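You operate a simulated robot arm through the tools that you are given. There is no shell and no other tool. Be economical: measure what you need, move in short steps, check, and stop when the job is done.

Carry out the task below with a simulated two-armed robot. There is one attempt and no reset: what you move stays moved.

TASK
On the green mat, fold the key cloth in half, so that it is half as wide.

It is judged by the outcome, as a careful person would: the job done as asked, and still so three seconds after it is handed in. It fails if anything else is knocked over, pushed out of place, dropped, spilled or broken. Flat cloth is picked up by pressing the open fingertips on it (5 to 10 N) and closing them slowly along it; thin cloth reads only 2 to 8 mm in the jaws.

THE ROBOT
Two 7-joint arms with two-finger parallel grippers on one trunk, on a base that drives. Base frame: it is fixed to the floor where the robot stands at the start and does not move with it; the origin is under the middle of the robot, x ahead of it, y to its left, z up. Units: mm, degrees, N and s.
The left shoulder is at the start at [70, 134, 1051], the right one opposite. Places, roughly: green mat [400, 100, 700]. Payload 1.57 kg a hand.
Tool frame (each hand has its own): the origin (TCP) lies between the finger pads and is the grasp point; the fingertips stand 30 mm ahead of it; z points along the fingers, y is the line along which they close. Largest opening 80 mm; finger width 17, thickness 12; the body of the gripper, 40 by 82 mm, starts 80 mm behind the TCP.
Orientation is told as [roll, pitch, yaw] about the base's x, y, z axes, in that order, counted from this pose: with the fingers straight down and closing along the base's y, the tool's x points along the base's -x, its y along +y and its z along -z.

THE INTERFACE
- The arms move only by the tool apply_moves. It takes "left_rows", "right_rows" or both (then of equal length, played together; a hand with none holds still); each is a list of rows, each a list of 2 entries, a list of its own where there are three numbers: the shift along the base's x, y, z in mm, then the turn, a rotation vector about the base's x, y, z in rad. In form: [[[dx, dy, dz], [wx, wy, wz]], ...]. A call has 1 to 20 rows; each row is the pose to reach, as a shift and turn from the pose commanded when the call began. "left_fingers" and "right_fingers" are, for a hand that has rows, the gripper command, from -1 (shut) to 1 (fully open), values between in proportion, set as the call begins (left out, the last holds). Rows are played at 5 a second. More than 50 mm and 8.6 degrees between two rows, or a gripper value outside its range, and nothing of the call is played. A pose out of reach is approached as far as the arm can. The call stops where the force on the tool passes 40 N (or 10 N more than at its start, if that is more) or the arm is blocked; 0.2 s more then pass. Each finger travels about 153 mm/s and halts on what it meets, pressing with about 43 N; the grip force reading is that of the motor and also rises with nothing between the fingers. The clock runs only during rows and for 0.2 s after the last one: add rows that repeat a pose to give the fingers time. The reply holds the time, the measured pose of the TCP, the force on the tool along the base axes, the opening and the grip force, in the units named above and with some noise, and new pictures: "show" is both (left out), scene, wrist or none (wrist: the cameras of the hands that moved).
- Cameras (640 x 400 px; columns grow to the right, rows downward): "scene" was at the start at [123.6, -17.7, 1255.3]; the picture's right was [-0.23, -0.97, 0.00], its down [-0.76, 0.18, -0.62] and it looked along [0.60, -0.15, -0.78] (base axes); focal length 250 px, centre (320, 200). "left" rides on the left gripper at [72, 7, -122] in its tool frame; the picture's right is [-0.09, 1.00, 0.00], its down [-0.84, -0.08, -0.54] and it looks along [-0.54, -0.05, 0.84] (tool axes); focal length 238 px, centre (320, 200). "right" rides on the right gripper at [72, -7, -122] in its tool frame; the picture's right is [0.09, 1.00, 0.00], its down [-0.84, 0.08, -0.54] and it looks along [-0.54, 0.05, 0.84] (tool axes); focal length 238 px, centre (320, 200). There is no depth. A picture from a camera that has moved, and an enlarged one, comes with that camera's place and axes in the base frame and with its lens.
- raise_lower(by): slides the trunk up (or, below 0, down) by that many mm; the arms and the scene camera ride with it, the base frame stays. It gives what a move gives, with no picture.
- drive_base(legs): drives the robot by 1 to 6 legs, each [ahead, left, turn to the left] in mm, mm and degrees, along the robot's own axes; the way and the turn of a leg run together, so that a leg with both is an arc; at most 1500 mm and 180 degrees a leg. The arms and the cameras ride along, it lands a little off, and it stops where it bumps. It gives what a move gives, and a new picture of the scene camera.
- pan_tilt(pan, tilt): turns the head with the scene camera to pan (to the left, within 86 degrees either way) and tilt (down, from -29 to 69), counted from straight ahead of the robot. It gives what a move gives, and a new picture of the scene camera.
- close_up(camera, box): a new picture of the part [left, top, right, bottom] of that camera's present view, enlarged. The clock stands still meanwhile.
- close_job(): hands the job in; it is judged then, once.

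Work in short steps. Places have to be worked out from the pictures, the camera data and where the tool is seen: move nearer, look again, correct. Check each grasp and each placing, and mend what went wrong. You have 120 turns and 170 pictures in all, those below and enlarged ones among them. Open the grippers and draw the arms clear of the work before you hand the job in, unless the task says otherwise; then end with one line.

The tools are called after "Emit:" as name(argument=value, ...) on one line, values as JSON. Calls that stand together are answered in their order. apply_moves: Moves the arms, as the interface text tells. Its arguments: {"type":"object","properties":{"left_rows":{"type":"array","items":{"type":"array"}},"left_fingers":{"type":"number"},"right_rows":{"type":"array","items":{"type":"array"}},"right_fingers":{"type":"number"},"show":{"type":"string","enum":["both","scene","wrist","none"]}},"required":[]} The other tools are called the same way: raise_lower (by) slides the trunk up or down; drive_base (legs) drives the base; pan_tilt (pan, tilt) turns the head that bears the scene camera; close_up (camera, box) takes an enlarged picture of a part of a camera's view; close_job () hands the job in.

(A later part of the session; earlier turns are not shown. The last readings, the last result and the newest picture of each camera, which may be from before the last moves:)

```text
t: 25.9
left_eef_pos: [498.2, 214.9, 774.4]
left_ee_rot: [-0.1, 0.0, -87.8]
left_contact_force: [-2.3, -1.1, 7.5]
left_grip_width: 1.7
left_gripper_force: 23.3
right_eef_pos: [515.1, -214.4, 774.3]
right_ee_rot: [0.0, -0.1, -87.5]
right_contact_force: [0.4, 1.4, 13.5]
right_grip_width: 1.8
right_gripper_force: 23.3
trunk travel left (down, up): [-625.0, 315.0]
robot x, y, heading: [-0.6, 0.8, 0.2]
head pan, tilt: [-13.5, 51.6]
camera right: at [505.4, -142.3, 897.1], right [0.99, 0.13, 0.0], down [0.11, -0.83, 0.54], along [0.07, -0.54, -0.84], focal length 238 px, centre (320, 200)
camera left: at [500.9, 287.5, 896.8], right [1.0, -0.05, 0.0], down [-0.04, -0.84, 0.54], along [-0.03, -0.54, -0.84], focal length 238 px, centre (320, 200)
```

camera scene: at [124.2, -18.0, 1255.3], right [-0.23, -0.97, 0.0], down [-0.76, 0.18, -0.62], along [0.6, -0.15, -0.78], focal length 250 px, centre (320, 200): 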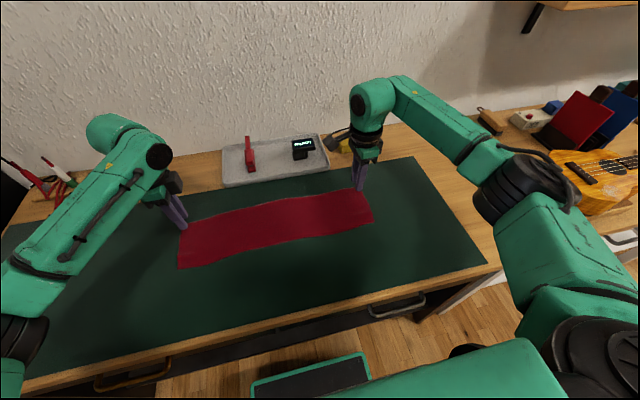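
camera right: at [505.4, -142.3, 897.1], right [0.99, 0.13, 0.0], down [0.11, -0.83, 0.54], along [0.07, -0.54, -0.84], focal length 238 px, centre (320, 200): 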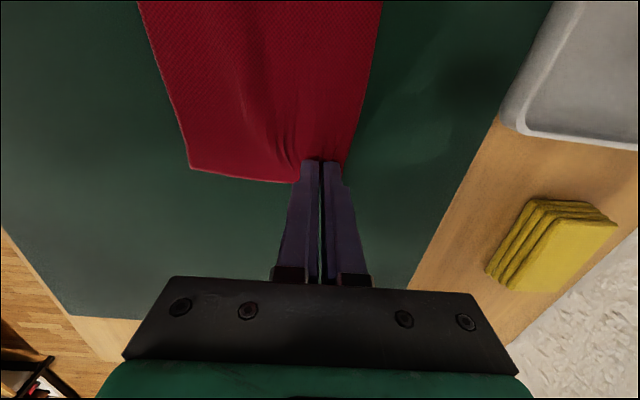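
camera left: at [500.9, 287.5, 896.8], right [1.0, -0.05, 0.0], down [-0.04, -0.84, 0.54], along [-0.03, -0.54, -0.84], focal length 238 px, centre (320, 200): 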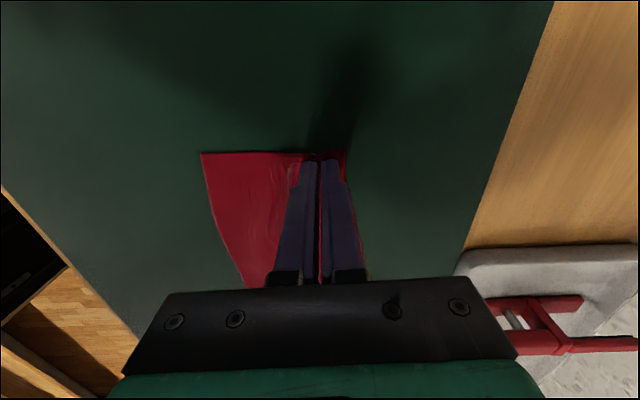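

Both grips now read about 1.8 mm, which fits gathered cloth. I'll lift 30 mm to test.

Emit:
apply_moves(left_rows=[[[0, 0, 8], [0, 0, 0]], [[0, 0, 16], [0, 0, 0]], [[-3, 0, 24], [0, 0, 0]], [[-5, 0, 30], [0, 0, 0]]], right_rows=[[[0, 0, 8], [0, 0, 0]], [[0, 0, 16], [0, 0, 0]], [[-3, 0, 24], [0, 0, 0]], [[-5, 0, 30], [0, 0, 0]]])

```text
t: 26.9
left_eef_pos: [494.2, 215.6, 803.3]
left_ee_rot: [-0.1, 0.0, -87.7]
left_contact_force: [0.0, -0.5, 0.4]
left_grip_width: 1.5
left_gripper_force: 22.9
right_eef_pos: [512.5, -213.2, 802.7]
right_ee_rot: [-0.1, 0.0, -87.6]
right_contact_force: [-0.6, 0.3, 0.4]
right_grip_width: 1.6
right_gripper_force: 23.4
trunk travel left (down, up): [-625.0, 315.0]
robot x, y, heading: [-1.7, 1.4, -0.2]
head pan, tilt: [-13.5, 51.6]
camera scene: at [123.4, -18.0, 1255.4], right [-0.23, -0.97, 0.0], down [-0.76, 0.18, -0.62], along [0.6, -0.15, -0.78], focal length 250 px, centre (320, 200)
camera right: at [502.8, -142.1, 924.9], right [0.99, 0.13, 0.0], down [0.11, -0.83, 0.54], along [0.07, -0.54, -0.84], focal length 238 px, centre (320, 200)
camera left: at [497.8, 287.2, 925.0], right [1.0, -0.05, 0.0], down [-0.04, -0.84, 0.54], along [-0.03, -0.54, -0.84], focal length 238 px, centre (320, 200)
```

scene: 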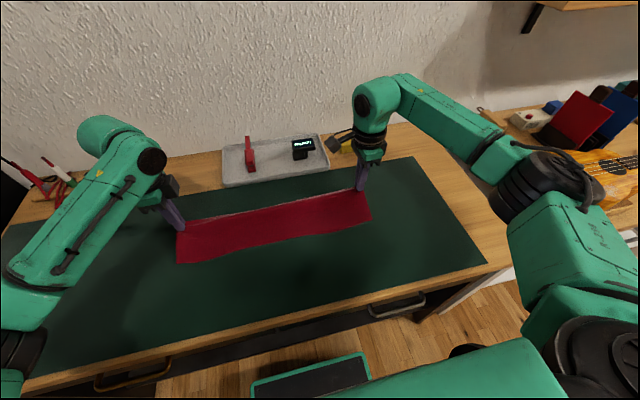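
right: 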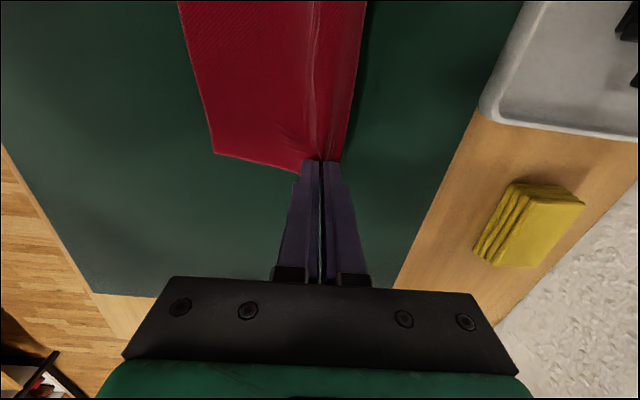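
left: 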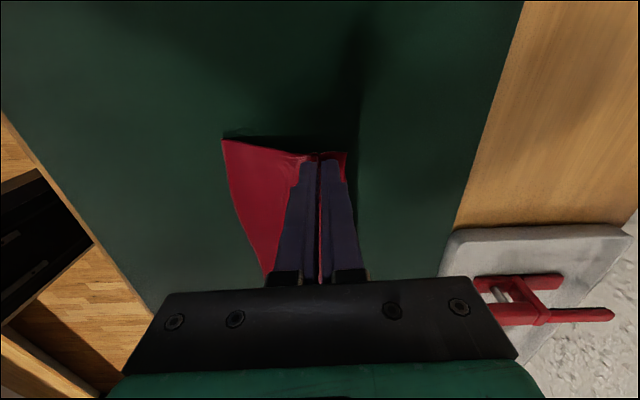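

Both grips hold and the whole far edge has lifted. I'll carry it back towards the near edge while tilting the hands (fingers pointing away from the robot) so the gathered edge can unroll. Half the move first.

Emit:
apply_moves(left_rows=[[[-7.4, 0, 1], [0, -0.1163, 0]], [[-14.7, 0, 1], [0, -0.2327, 0]], [[-22, 0, 0], [0, -0.349, 0]], [[-29, 0, -2], [0, -0.4654, 0]], [[-36, 0, -4], [0, -0.5818, 0]]], right_rows=[[[-9.5, 0, 1], [0, -0.1163, 0]], [[-18.9, 0, 1], [0, -0.2327, 0]], [[-28.3, 0, 0], [0, -0.349, 0]], [[-37.5, 0, -2], [0, -0.4654, 0]], [[-46.5, 0, -4], [0, -0.5818, 0]]])

```text
t: 28.1
left_eef_pos: [458.6, 213.3, 799.8]
left_ee_rot: [33.3, -1.3, -88.1]
left_contact_force: [0.1, -0.4, 0.8]
left_grip_width: 1.6
left_gripper_force: 23.2
right_eef_pos: [465.3, -213.4, 798.7]
right_ee_rot: [33.5, -1.3, -88.0]
right_contact_force: [-0.1, 0.4, -0.2]
right_grip_width: 2.0
right_gripper_force: 23.9
trunk travel left (down, up): [-625.0, 315.0]
robot x, y, heading: [2.9, -4.2, -0.0]
head pan, tilt: [-13.5, 51.6]
camera scene: at [122.2, -17.9, 1255.6], right [-0.23, -0.97, 0.0], down [-0.76, 0.18, -0.62], along [0.61, -0.15, -0.78], focal length 250 px, centre (320, 200)
camera right: at [389.9, -141.8, 896.6], right [0.83, 0.13, 0.55], down [-0.21, -0.83, 0.51], along [0.52, -0.54, -0.66], focal length 238 px, centre (320, 200)
camera left: at [393.9, 286.1, 903.8], right [0.83, -0.05, 0.55], down [-0.34, -0.84, 0.43], along [0.44, -0.54, -0.72], focal length 238 px, centre (320, 200)
```

scene: 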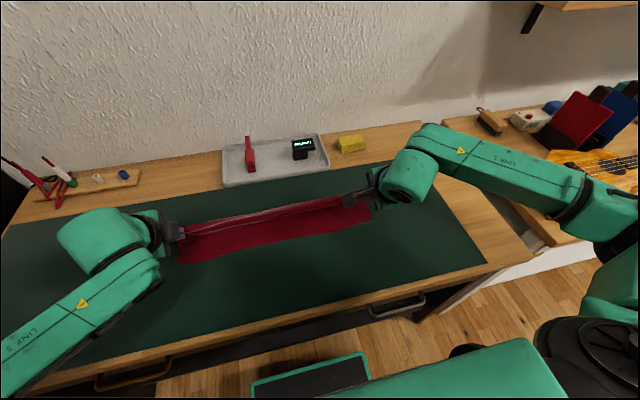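
right: 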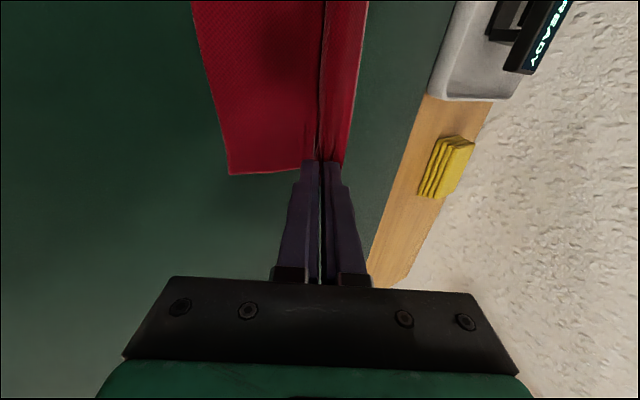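
left: 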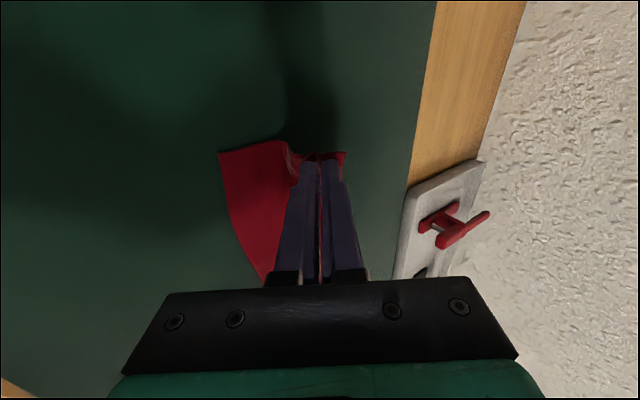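

Tilting works, and the gathered strip along the far edge is taut. I'll look closer before going on.

Emit:
close_up(camera="scene", box=[160, 160, 400, 280])

```text
2.67 times, centred on (280, 220) of scene
camera zoom: at [122.2, -17.9, 1255.6], right [-0.23, -0.97, 0.0], down [-0.76, 0.18, -0.62], along [0.61, -0.15, -0.78], focal length 668 px, centre (427, 147)
```

zoom: 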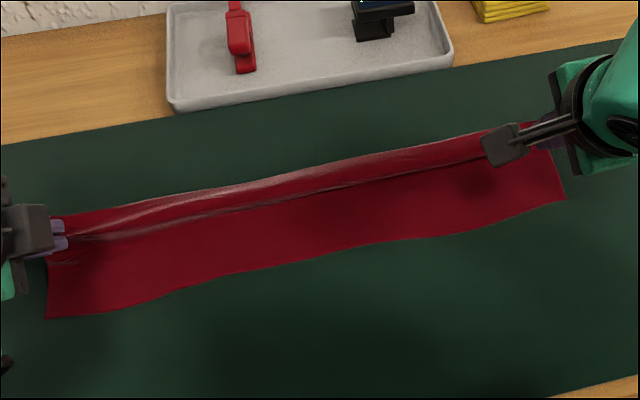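

This grip leaves the gathered strip pleated on the far side, so it won't make a clean half fold. Pinching on the centre line and lifting would be cleaner: both halves hang down and I can lay the cloth on its side, already folded. I'll put the edge back first.

Emit:
apply_moves(left_rows=[[[7, 0, 2], [0, 0.1163, 0]], [[14, 0, 4], [0, 0.2327, 0]], [[21.3, 0, 5], [0, 0.349, 0]], [[28.6, 0, 5], [0, 0.4654, 0]], [[36, 0, 4], [0, 0.5818, 0]], [[42, 0, -8], [0, 0.5818, 0]], [[46, 0, -22], [0, 0.5818, 0]], [[46, 0, -22], [0, 0.5818, 0]]], right_rows=[[[9, 0, 2], [0, 0.1163, 0]], [[18.2, 0, 4], [0, 0.2327, 0]], [[27.6, 0, 5], [0, 0.349, 0]], [[37, 0, 5], [0, 0.4654, 0]], [[46.5, 0, 4], [0, 0.5818, 0]], [[52, 0, -8], [0, 0.5818, 0]], [[55, 0, -22], [0, 0.5818, 0]], [[55, 0, -22], [0, 0.5818, 0]]], show="none")

Emit:
apply_moves(left_rows=[[[0, 0, 0], [0, 0, 0]], [[0, 0, 0], [0, 0, 0]], [[0, 0, 20], [0, 0, 0]], [[0, 0, 45], [0, 0, 0]]], right_rows=[[[0, 0, 0], [0, 0, 0]], [[0, 0, 0], [0, 0, 0]], [[0, 0, 20], [0, 0, 0]], [[0, 0, 45], [0, 0, 0]]], left_fingers=-0.4, right_fingers=-0.4)

Emit:
close_up(camera="scene", box=[160, 160, 400, 280])

```text
t: 29.9
left_eef_pos: [503.5, 214.3, 776.6]
left_ee_rot: [-0.1, 0.1, -87.7]
left_contact_force: [-0.1, -1.3, 0.2]
left_grip_width: 1.4
left_gripper_force: 23.2
right_eef_pos: [521.6, -213.4, 777.5]
right_ee_rot: [-0.1, -0.1, -87.7]
right_contact_force: [-0.8, 0.5, 0.7]
right_grip_width: 1.5
right_gripper_force: 23.6
trunk travel left (down, up): [-625.0, 315.0]
robot x, y, heading: [2.2, 2.1, -0.3]
head pan, tilt: [-13.5, 51.6]
```

```text
t: 30.9
left_eef_pos: [504.1, 214.9, 821.6]
left_ee_rot: [-0.1, 0.0, -87.7]
left_contact_force: [-0.1, 0.5, 0.3]
left_grip_width: 24.2
left_gripper_force: 0.1
right_eef_pos: [521.4, -214.3, 821.1]
right_ee_rot: [-0.2, 0.1, -87.6]
right_contact_force: [0.2, -0.4, -0.5]
right_grip_width: 24.2
right_gripper_force: 0.2
trunk travel left (down, up): [-625.0, 315.0]
robot x, y, heading: [0.3, 0.9, -0.3]
head pan, tilt: [-13.5, 51.6]
camera scene: at [123.4, -18.2, 1255.3], right [-0.23, -0.97, 0.0], down [-0.76, 0.18, -0.62], along [0.6, -0.15, -0.78], focal length 250 px, centre (320, 200)
camera right: at [511.0, -142.8, 944.3], right [0.99, 0.13, 0.0], down [0.11, -0.83, 0.54], along [0.07, -0.54, -0.84], focal length 238 px, centre (320, 200)
camera left: at [507.8, 287.6, 944.6], right [1.0, -0.05, 0.0], down [-0.04, -0.84, 0.54], along [-0.03, -0.54, -0.84], focal length 238 px, centre (320, 200)
```

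scene: 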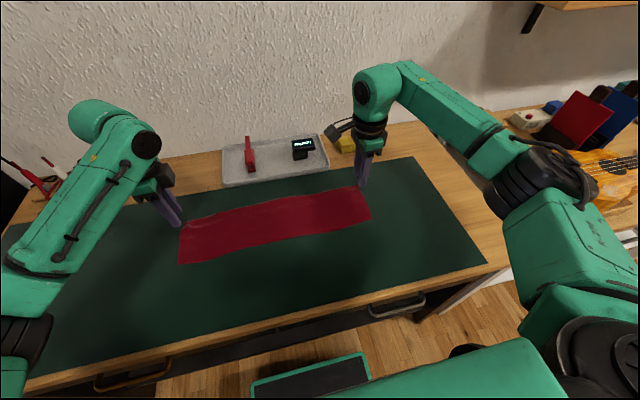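
right: 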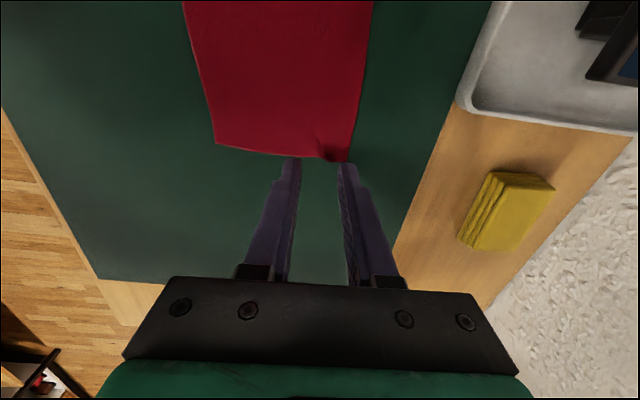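
left: 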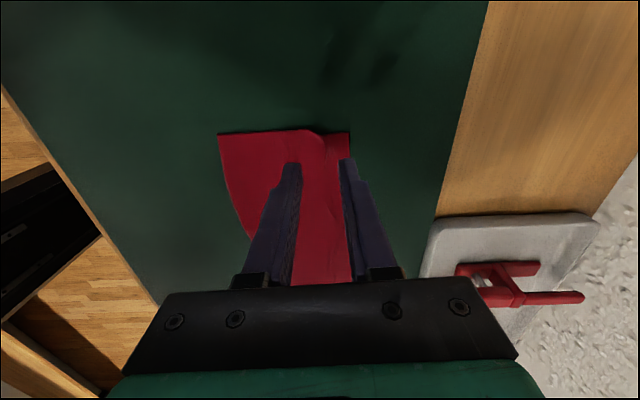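

```text
2.67 times, centred on (280, 220) of scene
camera zoom: at [123.4, -18.2, 1255.3], right [-0.23, -0.97, 0.0], down [-0.76, 0.18, -0.62], along [0.6, -0.15, -0.78], focal length 668 px, centre (427, 147)
```

zoom: 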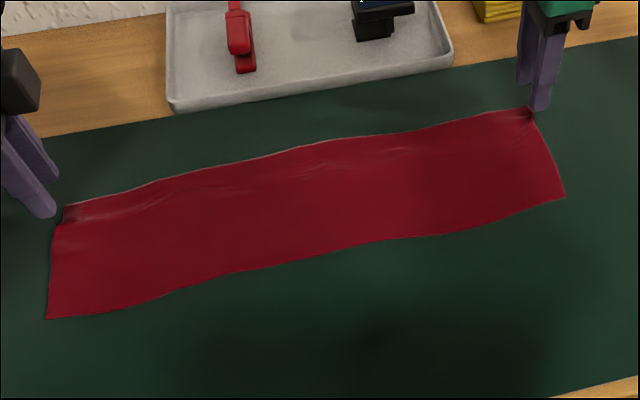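

The cloth is flat again apart from small puckers at the two far corners. I'll press with the fingers straddling each pucker and open them to spread it out.

Emit:
apply_moves(left_rows=[[[0, 0, -20], [0, 0, 0]], [[0, 0, -38], [0, 0, 0]], [[0, 0, -45], [0, 0, 0]], [[0, 0, -47.6], [0, 0, 0]], [[0, 0, -47.6], [0, 0, 0]], [[0, 0, -47.6], [0, 0, 0]]], right_rows=[[[3, 0, -20], [0, 0, 0]], [[3, 0, -38], [0, 0, 0]], [[3, 0, -45], [0, 0, 0]], [[3, 0, -47.6], [0, 0, 0]], [[3, 0, -47.6], [0, 0, 0]], [[3, 0, -47.6], [0, 0, 0]]], show="none")

Emit:
apply_moves(left_rows=[[[0, 0, 0], [0, 0, 0]], [[0, 0, 0], [0, 0, 0]]], right_rows=[[[0, 0, 0], [0, 0, 0]], [[0, 0, 0], [0, 0, 0]]], left_fingers=-0.2, right_fingers=-0.2, show="wrist")

```text
t: 32.3
left_eef_pos: [505.6, 216.0, 775.2]
left_ee_rot: [-0.1, 0.0, -87.8]
left_contact_force: [0.3, 0.1, 1.2]
left_grip_width: 24.1
left_gripper_force: 0.0
right_eef_pos: [524.1, -213.7, 773.9]
right_ee_rot: [0.0, -0.1, -87.6]
right_contact_force: [1.3, -1.4, 4.3]
right_grip_width: 23.7
right_gripper_force: 0.1
trunk travel left (down, up): [-625.0, 315.0]
robot x, y, heading: [-0.0, -4.0, -0.0]
head pan, tilt: [-13.5, 51.6]
```

```text
t: 32.9
left_eef_pos: [504.3, 214.9, 774.7]
left_ee_rot: [-0.1, -0.1, -87.7]
left_contact_force: [-1.0, -0.2, 0.6]
left_grip_width: 31.6
left_gripper_force: 0.0
right_eef_pos: [522.8, -214.6, 774.4]
right_ee_rot: [-0.1, -0.1, -87.6]
right_contact_force: [-0.3, 0.0, 2.1]
right_grip_width: 30.6
right_gripper_force: 0.2
trunk travel left (down, up): [-625.0, 315.0]
robot x, y, heading: [-0.2, -1.7, 0.0]
head pan, tilt: [-13.5, 51.6]
camera right: at [513.9, -142.2, 897.4], right [0.99, 0.13, 0.0], down [0.11, -0.83, 0.54], along [0.07, -0.54, -0.84], focal length 238 px, centre (320, 200)
camera left: at [508.2, 287.0, 897.2], right [1.0, -0.05, 0.0], down [-0.04, -0.84, 0.54], along [-0.03, -0.54, -0.84], focal length 238 px, centre (320, 200)
```

right: 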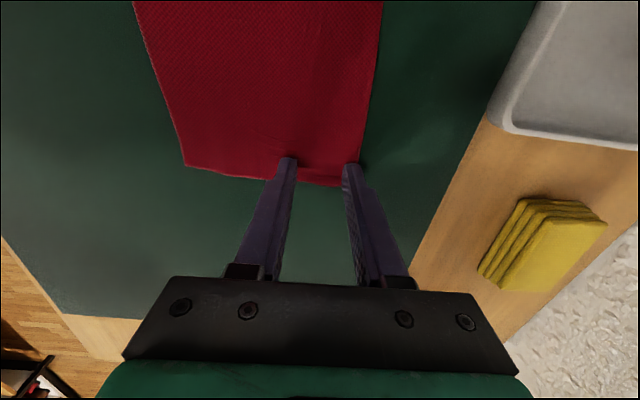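
left: 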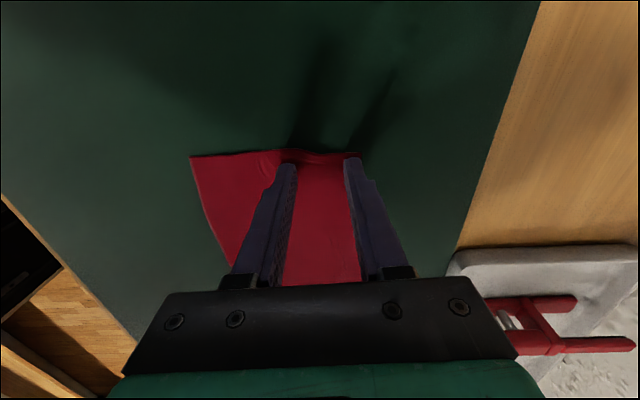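

The puckers have spread out. The centre line is at about x=474 on the left and x=486 on the right. I'll lift and move both hands there.

Emit:
apply_moves(left_rows=[[[0, 0, 15], [0, 0, 0]], [[0, 0, 40], [0, 0, 0]], [[-15, 0, 45], [0, 0, 0]], [[-30, 0, 45], [0, 0, 0]], [[-30, 0, 45], [0, 0, 0]]], right_rows=[[[0, 0, 15], [0, 0, 0]], [[0, 0, 40], [0, 0, 0]], [[-18, 0, 45], [0, 0, 0]], [[-37, 0, 45], [0, 0, 0]], [[-37, 0, 45], [0, 0, 0]]], left_fingers=-0.5, right_fingers=-0.5)

Emit:
close_up(camera="scene", box=[160, 160, 400, 280])

```text
t: 34.1
left_eef_pos: [473.8, 215.2, 820.0]
left_ee_rot: [-0.1, 0.0, -87.8]
left_contact_force: [-0.1, 0.7, -0.3]
left_grip_width: 20.0
left_gripper_force: 0.0
right_eef_pos: [490.1, -214.2, 818.6]
right_ee_rot: [-0.1, 0.0, -87.6]
right_contact_force: [0.3, -0.2, 0.5]
right_grip_width: 20.1
right_gripper_force: 0.0
trunk travel left (down, up): [-625.0, 315.0]
robot x, y, heading: [0.1, -1.0, -0.2]
head pan, tilt: [-13.5, 51.6]
camera scene: at [124.6, -18.0, 1255.3], right [-0.23, -0.97, 0.0], down [-0.76, 0.18, -0.62], along [0.6, -0.15, -0.78], focal length 250 px, centre (320, 200)
camera right: at [479.3, -142.0, 941.6], right [0.99, 0.13, 0.0], down [0.11, -0.83, 0.54], along [0.07, -0.54, -0.84], focal length 238 px, centre (320, 200)
camera left: at [477.4, 286.4, 942.2], right [1.0, -0.05, 0.0], down [-0.04, -0.84, 0.54], along [-0.03, -0.54, -0.84], focal length 238 px, centre (320, 200)
```

scene: 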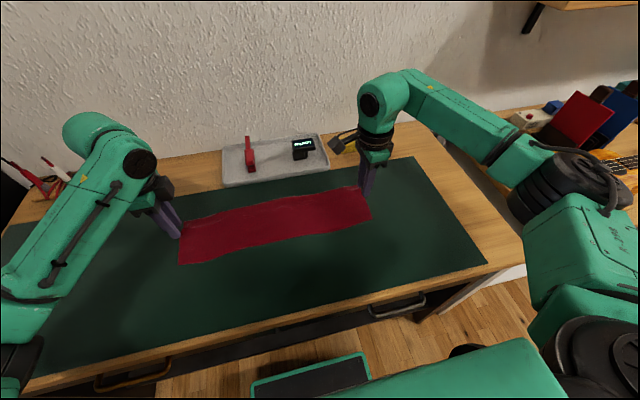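
right: 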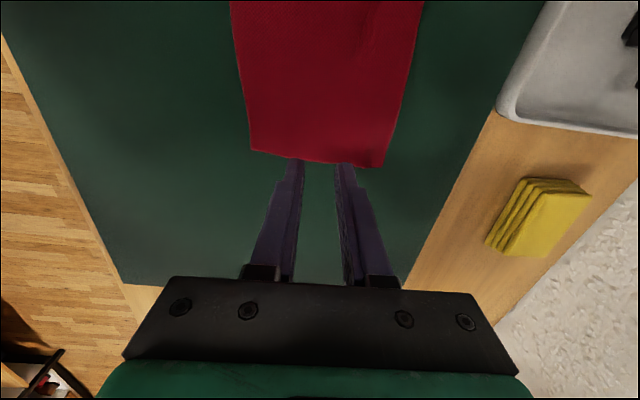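
left: 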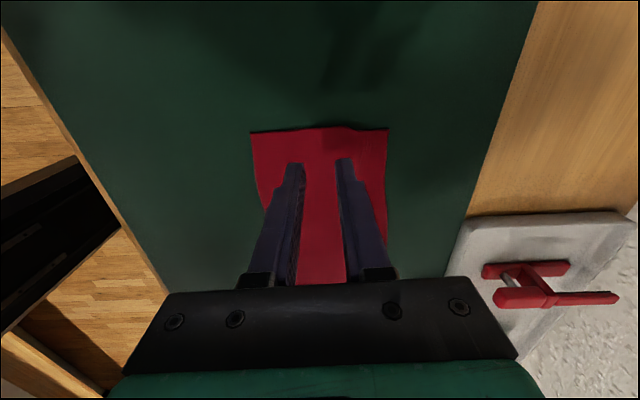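

```text
2.67 times, centred on (280, 220) of scene
camera zoom: at [124.6, -18.0, 1255.3], right [-0.23, -0.97, 0.0], down [-0.76, 0.18, -0.62], along [0.6, -0.15, -0.78], focal length 668 px, centre (427, 147)
```

zoom: 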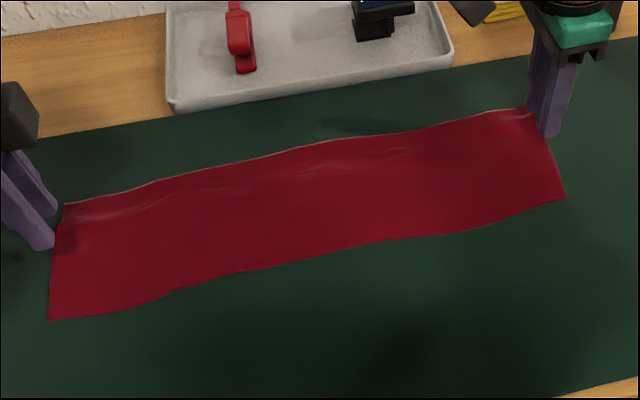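

The hands are centred to within about 1 mm (cloth centre 473 left, 488.6 right). I'll lower to press with a 26 mm opening.

Emit:
apply_moves(left_rows=[[[0, 0, -20], [0, 0, 0]], [[0, 0, -38], [0, 0, 0]], [[0, 0, -44], [0, 0, 0]], [[0, 0, -46], [0, 0, 0]], [[0, 0, -46.5], [0, 0, 0]], [[0, 0, -46.5], [0, 0, 0]]], right_rows=[[[-1, 0, -20], [0, 0, 0]], [[-1, 0, -38], [0, 0, 0]], [[-1, 0, -43], [0, 0, 0]], [[-1, 0, -45], [0, 0, 0]], [[-1, 0, -45.5], [0, 0, 0]], [[-1, 0, -45.5], [0, 0, 0]]], left_fingers=-0.35, right_fingers=-0.35, show="none")

```text
t: 35.5
left_eef_pos: [474.0, 214.4, 775.3]
left_ee_rot: [0.1, 0.0, -87.6]
left_contact_force: [1.3, 1.3, 10.5]
left_grip_width: 26.1
left_gripper_force: 0.0
right_eef_pos: [485.7, -213.6, 775.3]
right_ee_rot: [0.0, 0.0, -87.7]
right_contact_force: [1.0, 0.0, -0.1]
right_grip_width: 26.1
right_gripper_force: 0.1
trunk travel left (down, up): [-625.0, 315.0]
robot x, y, heading: [4.1, -0.5, -0.3]
head pan, tilt: [-13.5, 51.6]
```

Left presses at 10 N. I'll lower the right a bit more and start closing.

Emit:
apply_moves(left_rows=[[[0, 0, 0], [0, 0, 0]], [[0, 0, 0], [0, 0, 0]], [[0, 0, 0], [0, 0, 0]]], right_rows=[[[0, 0, -0.7], [0, 0, 0]], [[0, 0, -1.3], [0, 0, 0]], [[0, 0, -1.3], [0, 0, 0]]], show="none")

Emit:
close_up(camera="right", box=[200, 110, 440, 230])

Emit:
close_up(camera="left", box=[200, 110, 440, 230])

```text
t: 36.3
left_eef_pos: [471.7, 215.0, 774.3]
left_ee_rot: [0.1, -0.1, -87.7]
left_contact_force: [5.4, -0.9, 11.4]
left_grip_width: 25.4
left_gripper_force: 0.2
right_eef_pos: [486.0, -214.5, 774.2]
right_ee_rot: [0.2, 0.0, -87.6]
right_contact_force: [2.8, 1.5, 12.3]
right_grip_width: 26.0
right_gripper_force: 0.0
trunk travel left (down, up): [-625.0, 315.0]
robot x, y, heading: [0.8, -0.8, 0.0]
head pan, tilt: [-13.5, 51.6]
```

```text
2.67 times, centred on (320, 170) of right
camera zoom: at [475.2, -141.8, 897.1], right [0.99, 0.13, 0.0], down [0.11, -0.83, 0.54], along [0.07, -0.54, -0.84], focal length 636 px, centre (320, 280)
```

zoom: 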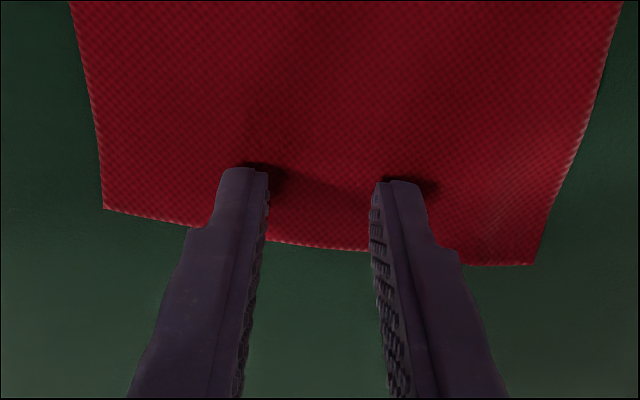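

```text
2.67 times, centred on (320, 170) of left
camera zoom: at [476.1, 287.5, 896.6], right [1.0, -0.05, 0.0], down [-0.04, -0.84, 0.54], along [-0.03, -0.54, -0.84], focal length 636 px, centre (320, 280)
```

zoom: 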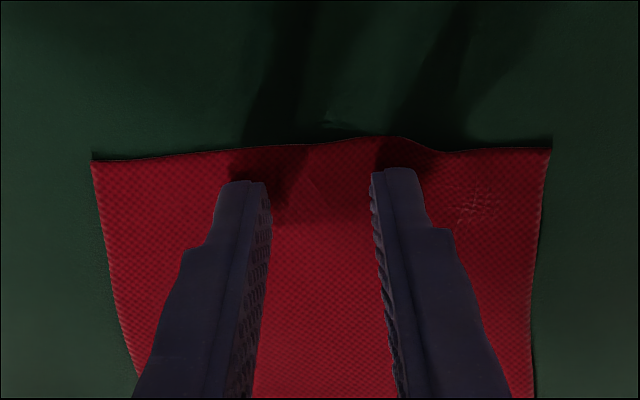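

Both are well centred. I'll close slowly.

Emit:
apply_moves(left_rows=[[[0, 0, 0], [0, 0, 0]], [[0, 0, 0], [0, 0, 0]]], right_rows=[[[0, 0, 0], [0, 0, 0]], [[0, 0, 0], [0, 0, 0]]], left_fingers=-0.5, right_fingers=-0.5, show="none")

Emit:
apply_moves(left_rows=[[[0, 0, 0], [0, 0, 0]], [[0, 0, 0], [0, 0, 0]]], right_rows=[[[0, 0, 0], [0, 0, 0]], [[0, 0, 0], [0, 0, 0]]], left_fingers=-0.62, right_fingers=-0.62, show="none")

Emit:
apply_moves(left_rows=[[[0, 0, 0], [0, 0, 0]], [[0, 0, 0], [0, 0, 0]]], right_rows=[[[0, 0, 0], [0, 0, 0]], [[0, 0, 0], [0, 0, 0]]], left_fingers=-0.74, right_fingers=-0.74, show="wrist")

```text
t: 36.9
left_eef_pos: [471.9, 215.4, 775.2]
left_ee_rot: [0.0, 0.1, -87.8]
left_contact_force: [2.1, -0.2, 10.8]
left_grip_width: 19.0
left_gripper_force: 0.0
right_eef_pos: [484.9, -212.5, 774.2]
right_ee_rot: [0.2, -0.1, -87.6]
right_contact_force: [2.9, -1.3, 15.9]
right_grip_width: 19.7
right_gripper_force: 0.0
trunk travel left (down, up): [-625.0, 315.0]
robot x, y, heading: [-1.9, -0.4, 0.2]
head pan, tilt: [-13.5, 51.6]
```

```text
t: 37.5
left_eef_pos: [470.6, 215.7, 774.1]
left_ee_rot: [0.0, -0.1, -87.8]
left_contact_force: [0.0, -1.0, 8.5]
left_grip_width: 12.3
left_gripper_force: 0.1
right_eef_pos: [484.5, -212.8, 774.9]
right_ee_rot: [0.1, -0.2, -87.5]
right_contact_force: [1.6, -0.4, 17.7]
right_grip_width: 15.0
right_gripper_force: 0.1
trunk travel left (down, up): [-625.0, 315.0]
robot x, y, heading: [-1.5, -1.4, -0.2]
head pan, tilt: [-13.5, 51.6]
```

```text
t: 38.1
left_eef_pos: [470.7, 215.9, 773.7]
left_ee_rot: [0.0, 0.0, -87.7]
left_contact_force: [1.2, -0.6, 6.4]
left_grip_width: 7.8
left_gripper_force: 0.1
right_eef_pos: [483.8, -213.7, 774.0]
right_ee_rot: [0.0, -0.1, -87.6]
right_contact_force: [-1.1, -1.6, 18.3]
right_grip_width: 11.0
right_gripper_force: 0.8
trunk travel left (down, up): [-625.0, 315.0]
robot x, y, heading: [-2.0, 1.3, -0.1]
head pan, tilt: [-13.5, 51.6]
camera right: at [473.5, -141.6, 897.0], right [0.99, 0.13, 0.0], down [0.11, -0.83, 0.54], along [0.07, -0.54, -0.84], focal length 238 px, centre (320, 200)
camera left: at [474.5, 287.7, 896.7], right [1.0, -0.05, 0.0], down [-0.04, -0.84, 0.54], along [-0.03, -0.54, -0.84], focal length 238 px, centre (320, 200)
```

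right: 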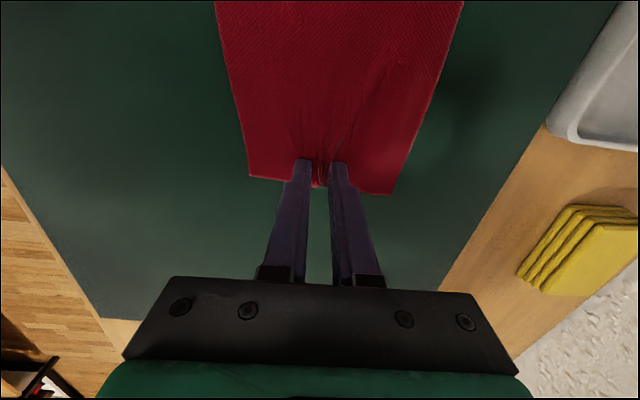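
left: 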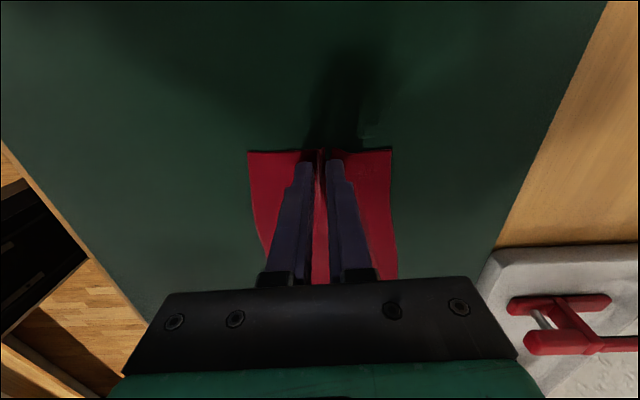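

The ridges are forming symmetrically. I'll finish closing.

Emit:
apply_moves(left_rows=[[[0, 0, 0], [0, 0, 0]], [[0, 0, 0], [0, 0, 0]]], right_rows=[[[0, 0, 0.4], [0, 0, 0]], [[0, 0, 0.4], [0, 0, 0]]], left_fingers=-0.87, right_fingers=-0.87, show="none")

Emit:
apply_moves(left_rows=[[[0, 0, 0], [0, 0, 0]], [[0, 0, 0], [0, 0, 0]], [[0, 0, 0], [0, 0, 0]], [[0, 0, 0], [0, 0, 0]]], right_rows=[[[0, 0, 0], [0, 0, 0]], [[0, 0, 0], [0, 0, 0]], [[0, 0, 0], [0, 0, 0]], [[0, 0, 0], [0, 0, 0]]], left_fingers=-1, right_fingers=-1, show="none")

Emit:
apply_moves(left_rows=[[[0, 0, 8], [0, 0, 0]], [[0, 0, 16], [0, 0, 0]], [[0, 0, 24], [0, 0, 0]], [[0, 0, 32], [0, 0, 0]], [[0, 0, 40], [0, 0, 0]], [[0, 0, 40], [0, 0, 0]]], right_rows=[[[0, 0, 8], [0, 0, 0]], [[0, 0, 16], [0, 0, 0]], [[0, 0, 24], [0, 0, 0]], [[0, 0, 32], [0, 0, 0]], [[0, 0, 40], [0, 0, 0]], [[0, 0, 40], [0, 0, 0]]], show="both")

```text
t: 38.7
left_eef_pos: [471.3, 215.5, 774.3]
left_ee_rot: [0.1, -0.1, -87.7]
left_contact_force: [-0.8, -1.2, 7.2]
left_grip_width: 3.5
left_gripper_force: 0.0
right_eef_pos: [484.2, -213.7, 775.0]
right_ee_rot: [0.0, -0.2, -87.6]
right_contact_force: [0.5, 1.8, 17.1]
right_grip_width: 2.9
right_gripper_force: 0.0
trunk travel left (down, up): [-625.0, 315.0]
robot x, y, heading: [-0.6, 1.1, 0.1]
head pan, tilt: [-13.5, 51.6]
```

```text
t: 39.7
left_eef_pos: [470.6, 215.3, 773.8]
left_ee_rot: [0.1, 0.1, -87.7]
left_contact_force: [-1.4, -2.4, 7.6]
left_grip_width: 2.2
left_gripper_force: 23.2
right_eef_pos: [483.7, -213.1, 774.0]
right_ee_rot: [0.0, -0.1, -87.6]
right_contact_force: [0.3, 4.3, 15.4]
right_grip_width: 1.4
right_gripper_force: 23.1
trunk travel left (down, up): [-625.0, 315.0]
robot x, y, heading: [-2.3, -1.4, 0.0]
head pan, tilt: [-13.5, 51.6]
```

```text
t: 41.1
left_eef_pos: [474.4, 215.4, 812.7]
left_ee_rot: [-0.2, 0.0, -87.7]
left_contact_force: [0.0, -1.1, 0.0]
left_grip_width: 2.2
left_gripper_force: 23.9
right_eef_pos: [485.8, -213.4, 812.2]
right_ee_rot: [-0.1, 0.0, -87.7]
right_contact_force: [1.1, 0.3, 0.0]
right_grip_width: 2.0
right_gripper_force: 23.5
trunk travel left (down, up): [-625.0, 315.0]
robot x, y, heading: [-1.3, -3.5, -0.0]
head pan, tilt: [-13.5, 51.6]
camera scene: at [124.0, -18.0, 1255.3], right [-0.23, -0.97, 0.0], down [-0.76, 0.18, -0.62], along [0.6, -0.15, -0.78], focal length 250 px, centre (320, 200)
camera right: at [476.8, -142.4, 935.4], right [0.99, 0.13, 0.0], down [0.11, -0.83, 0.54], along [0.07, -0.54, -0.84], focal length 238 px, centre (320, 200)
camera left: at [479.1, 287.2, 935.4], right [1.0, -0.05, 0.0], down [-0.04, -0.84, 0.54], along [-0.03, -0.54, -0.84], focal length 238 px, centre (320, 200)
```

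scene: 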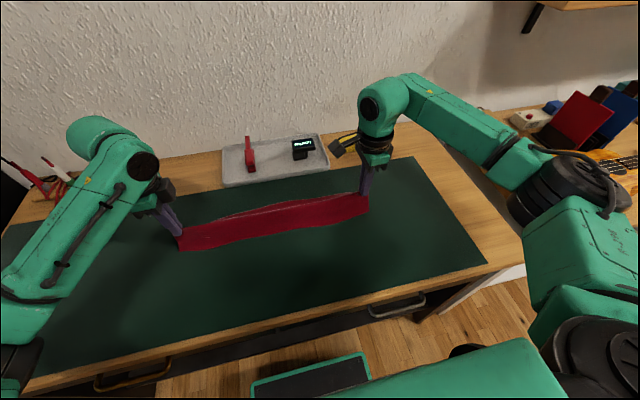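
right: 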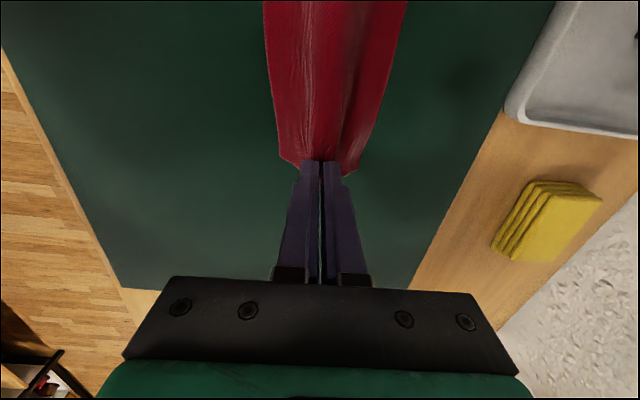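
left: 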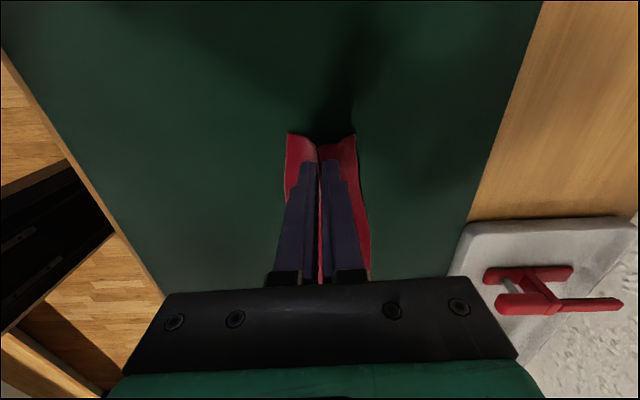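

The cloth lifts as a symmetric tent. I'll raise another 40 mm so both halves hang free, easing the hands 3 mm apart to take out the sag.

Emit:
apply_moves(left_rows=[[[0, 0, 10], [0, 0, 0]], [[0, 1, 20], [0, 0, 0]], [[0, 2, 30], [0, 0, 0]], [[0, 3, 40], [0, 0, 0]], [[0, 3, 40], [0, 0, 0]], [[0, 3, 40], [0, 0, 0]]], right_rows=[[[0, 0, 10], [0, 0, 0]], [[0, -1, 20], [0, 0, 0]], [[0, -2, 30], [0, 0, 0]], [[0, -3, 40], [0, 0, 0]], [[0, -3, 40], [0, 0, 0]], [[0, -3, 40], [0, 0, 0]]], show="wrist")

Emit:
close_up(camera="scene", box=[160, 150, 400, 270])

```text
t: 42.5
left_eef_pos: [474.9, 219.1, 851.7]
left_ee_rot: [-0.2, -0.1, -87.8]
left_contact_force: [0.4, -2.5, -0.1]
left_grip_width: 2.3
left_gripper_force: 23.8
right_eef_pos: [487.2, -216.5, 852.1]
right_ee_rot: [-0.1, 0.0, -87.6]
right_contact_force: [0.2, 1.7, 0.3]
right_grip_width: 1.6
right_gripper_force: 23.0
trunk travel left (down, up): [-625.0, 315.0]
robot x, y, heading: [-3.2, -2.5, -0.2]
head pan, tilt: [-13.5, 51.6]
camera right: at [476.9, -145.2, 975.5], right [0.99, 0.13, 0.0], down [0.11, -0.83, 0.54], along [0.07, -0.54, -0.84], focal length 238 px, centre (320, 200)
camera left: at [478.8, 290.8, 974.8], right [1.0, -0.05, 0.0], down [-0.04, -0.84, 0.54], along [-0.03, -0.54, -0.84], focal length 238 px, centre (320, 200)
```

right: 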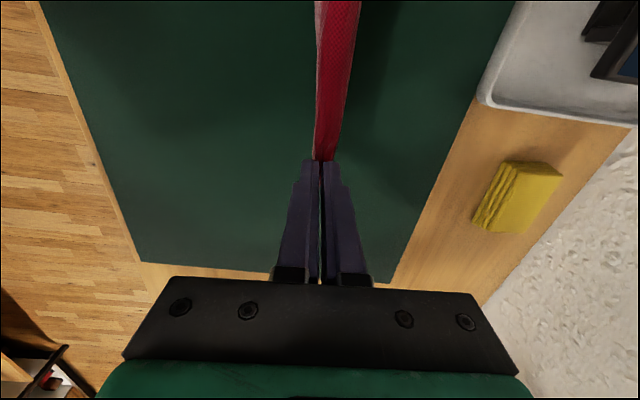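
left: 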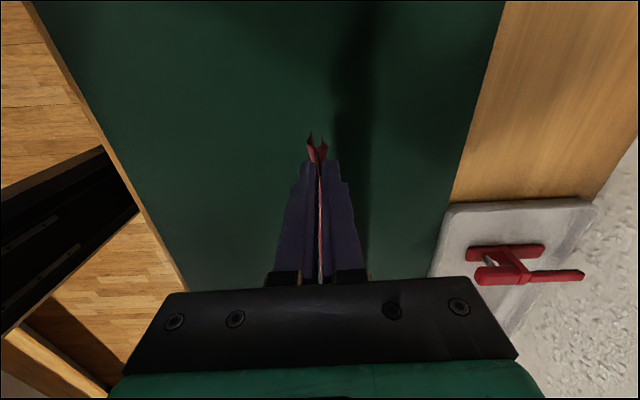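

```text
2.67 times, centred on (280, 210) of scene
camera zoom: at [123.8, -18.0, 1255.3], right [-0.23, -0.97, 0.0], down [-0.76, 0.18, -0.62], along [0.6, -0.15, -0.78], focal length 668 px, centre (427, 173)
```

zoom: 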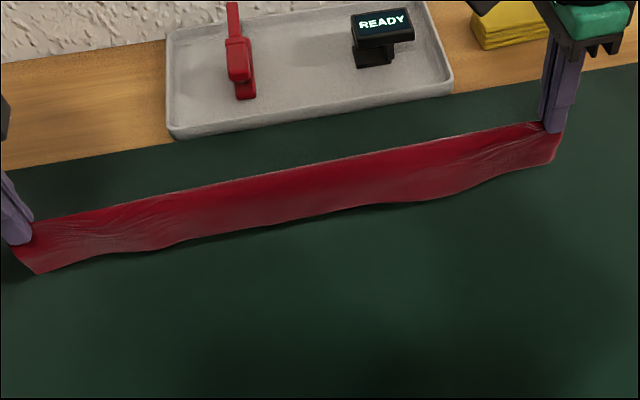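

The cloth now hangs cleanly folded with a straight fold line in the jaws. I'll tilt the hands so the fingers point away from the robot, keeping the tips in place.

Emit:
apply_moves(left_rows=[[[-3.5, 0, 0], [0, -0.1163, 0]], [[-6.9, 0, -1], [0, -0.2327, 0]], [[-10.3, 0, -2], [0, -0.349, 0]], [[-13.5, 0, -3], [0, -0.4654, 0]], [[-16.5, 0, -5], [0, -0.5818, 0]], [[-19.3, 0, -7], [0, -0.698, 0]], [[-21.8, 0, -9.4], [0, -0.8144, 0]], [[-24, 0, -12], [0, -0.9308, 0]], [[-26, 0, -15], [0, -1.047, 0]]], right_rows=[[[-3.5, 0, 0], [0, -0.1163, 0]], [[-6.9, 0, -1], [0, -0.2327, 0]], [[-10.3, 0, -2], [0, -0.349, 0]], [[-13.5, 0, -3], [0, -0.4654, 0]], [[-16.5, 0, -5], [0, -0.5818, 0]], [[-19.3, 0, -7], [0, -0.698, 0]], [[-21.8, 0, -9.4], [0, -0.8144, 0]], [[-24, 0, -12], [0, -0.9308, 0]], [[-26, 0, -15], [0, -1.047, 0]]])

Emit:
close_up(camera="scene", box=[160, 150, 400, 270])

```text
t: 44.5
left_eef_pos: [447.5, 218.5, 837.9]
left_ee_rot: [59.9, -1.9, -88.8]
left_contact_force: [0.3, -1.4, 0.1]
left_grip_width: 1.8
left_gripper_force: 23.4
right_eef_pos: [460.2, -215.2, 839.6]
right_ee_rot: [60.0, -1.8, -88.9]
right_contact_force: [-0.4, 1.8, 0.1]
right_grip_width: 1.6
right_gripper_force: 23.2
trunk travel left (down, up): [-625.0, 315.0]
robot x, y, heading: [-2.1, 3.2, -0.1]
head pan, tilt: [-13.5, 51.6]
camera scene: at [123.1, -17.8, 1255.5], right [-0.23, -0.97, 0.0], down [-0.76, 0.18, -0.62], along [0.6, -0.15, -0.78], focal length 250 px, centre (320, 200)
camera right: at [349.7, -144.2, 892.0], right [0.49, 0.13, 0.86], down [-0.41, -0.83, 0.37], along [0.76, -0.54, -0.36], focal length 238 px, centre (320, 200)
camera left: at [343.2, 290.3, 902.7], right [0.5, -0.05, 0.86], down [-0.49, -0.84, 0.23], along [0.71, -0.54, -0.45], focal length 238 px, centre (320, 200)
```

scene: 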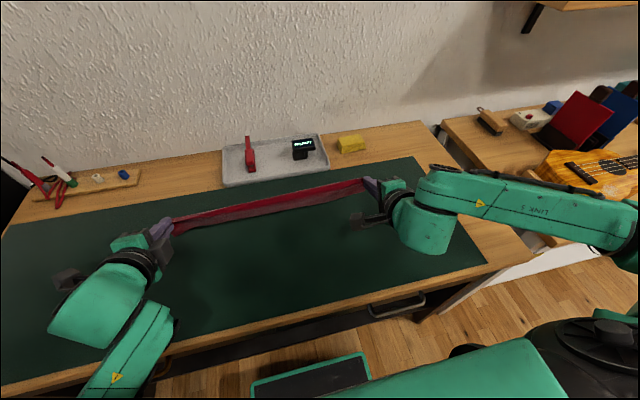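
right: 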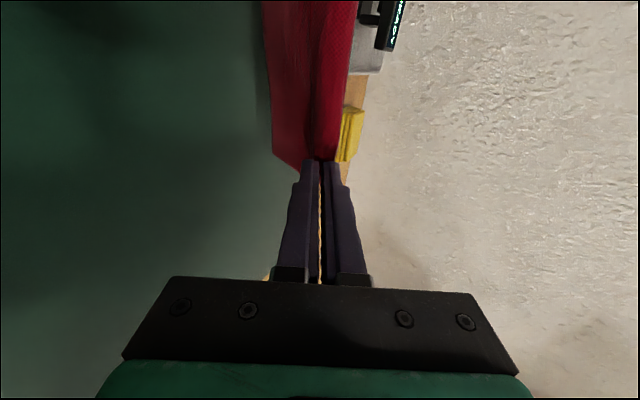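
left: 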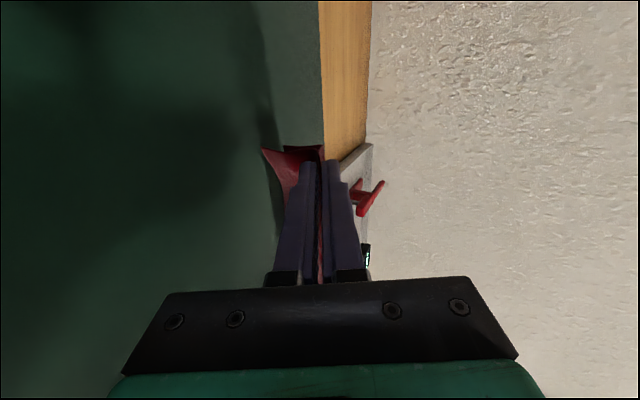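

```text
2.67 times, centred on (280, 210) of scene
camera zoom: at [123.1, -17.8, 1255.5], right [-0.23, -0.97, 0.0], down [-0.76, 0.18, -0.62], along [0.6, -0.15, -0.78], focal length 668 px, centre (427, 173)
```

zoom: 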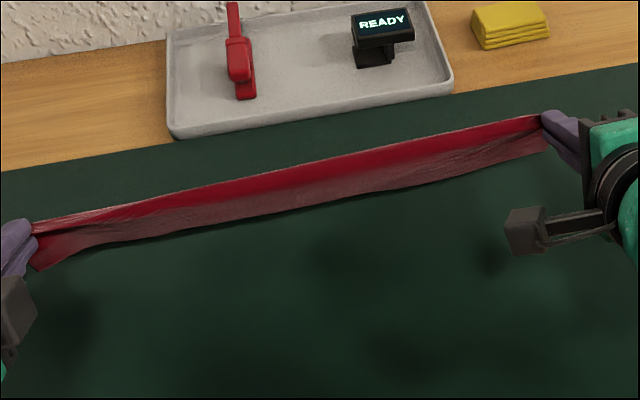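

Both halves hang below the tips. I'll lower until the edges touch, then draw the hands towards the robot while lowering, so both halves trail flat on the far side.

Emit:
apply_moves(left_rows=[[[0, 0, -12], [0, 0, 0]], [[-3, 0, -24], [0, 0, 0]], [[-12, 0, -30], [0, 0, 0]], [[-22, 0, -34], [0, 0, 0]], [[-30, 0, -38], [0, 0, 0]], [[-37, 0, -43], [0, 0, 0]]], right_rows=[[[0, 0, -12], [0, 0, 0]], [[-3, 0, -24], [0, 0, 0]], [[-12, 0, -30], [0, 0, 0]], [[-22, 0, -34], [0, 0, 0]], [[-30, 0, -38], [0, 0, 0]], [[-37, 0, -43], [0, 0, 0]]])

Emit:
close_up(camera="scene", box=[160, 150, 400, 270])

```text
t: 45.9
left_eef_pos: [411.7, 218.1, 794.1]
left_ee_rot: [59.9, -2.0, -88.9]
left_contact_force: [0.3, -3.5, 0.0]
left_grip_width: 2.2
left_gripper_force: 23.6
right_eef_pos: [460.0, -217.2, 825.4]
right_ee_rot: [59.9, -2.2, -88.8]
right_contact_force: [-1.0, 3.2, 0.1]
right_grip_width: 1.5
right_gripper_force: 23.6
right hand out of reach, approached as far as the arm can: row 2, 3, 4, 5, 6
trunk travel left (down, up): [-625.0, 315.0]
robot x, y, heading: [0.0, 1.8, -0.0]
head pan, tilt: [-13.5, 51.6]
camera scene: at [123.5, -18.0, 1255.4], right [-0.23, -0.97, 0.0], down [-0.76, 0.18, -0.62], along [0.6, -0.15, -0.78], focal length 250 px, centre (320, 200)
camera right: at [349.5, -145.1, 879.4], right [0.5, 0.13, 0.86], down [-0.41, -0.83, 0.37], along [0.76, -0.54, -0.36], focal length 238 px, centre (320, 200)
camera left: at [308.0, 289.5, 859.6], right [0.5, -0.05, 0.86], down [-0.49, -0.84, 0.23], along [0.71, -0.54, -0.45], focal length 238 px, centre (320, 200)
```

scene: 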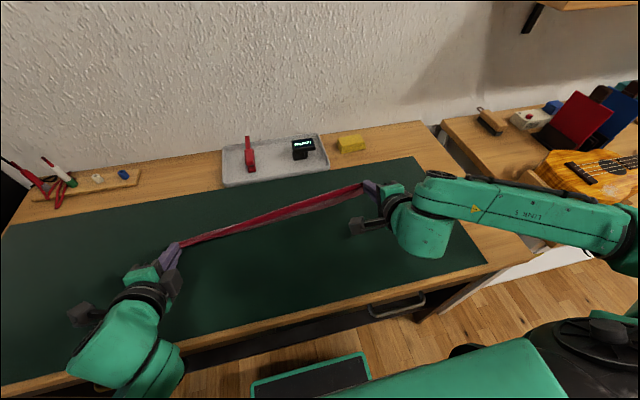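
right: 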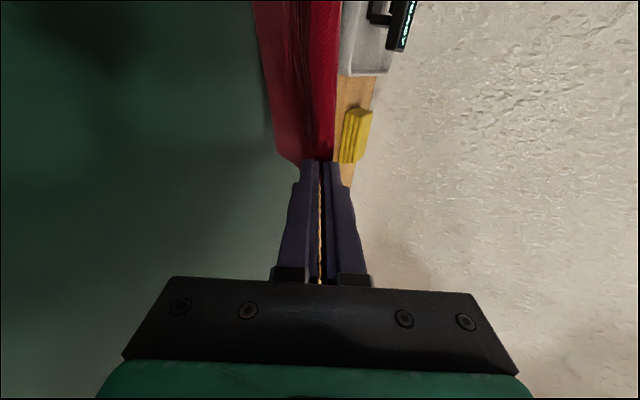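
left: 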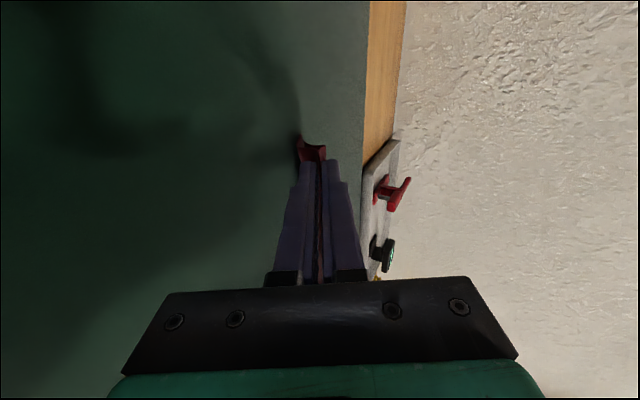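

```text
2.67 times, centred on (280, 210) of scene
camera zoom: at [123.5, -18.0, 1255.4], right [-0.23, -0.97, 0.0], down [-0.76, 0.18, -0.62], along [0.6, -0.15, -0.78], focal length 668 px, centre (427, 173)
```

zoom: 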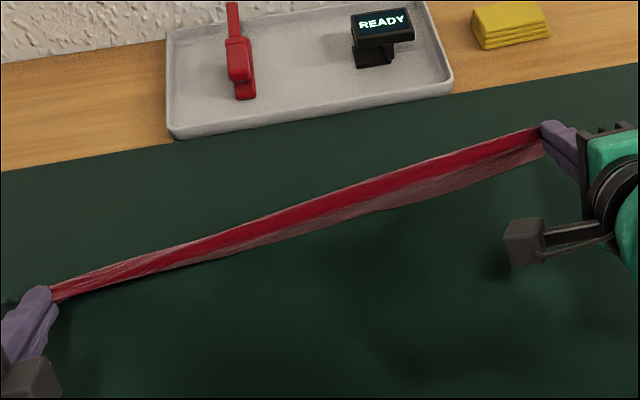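

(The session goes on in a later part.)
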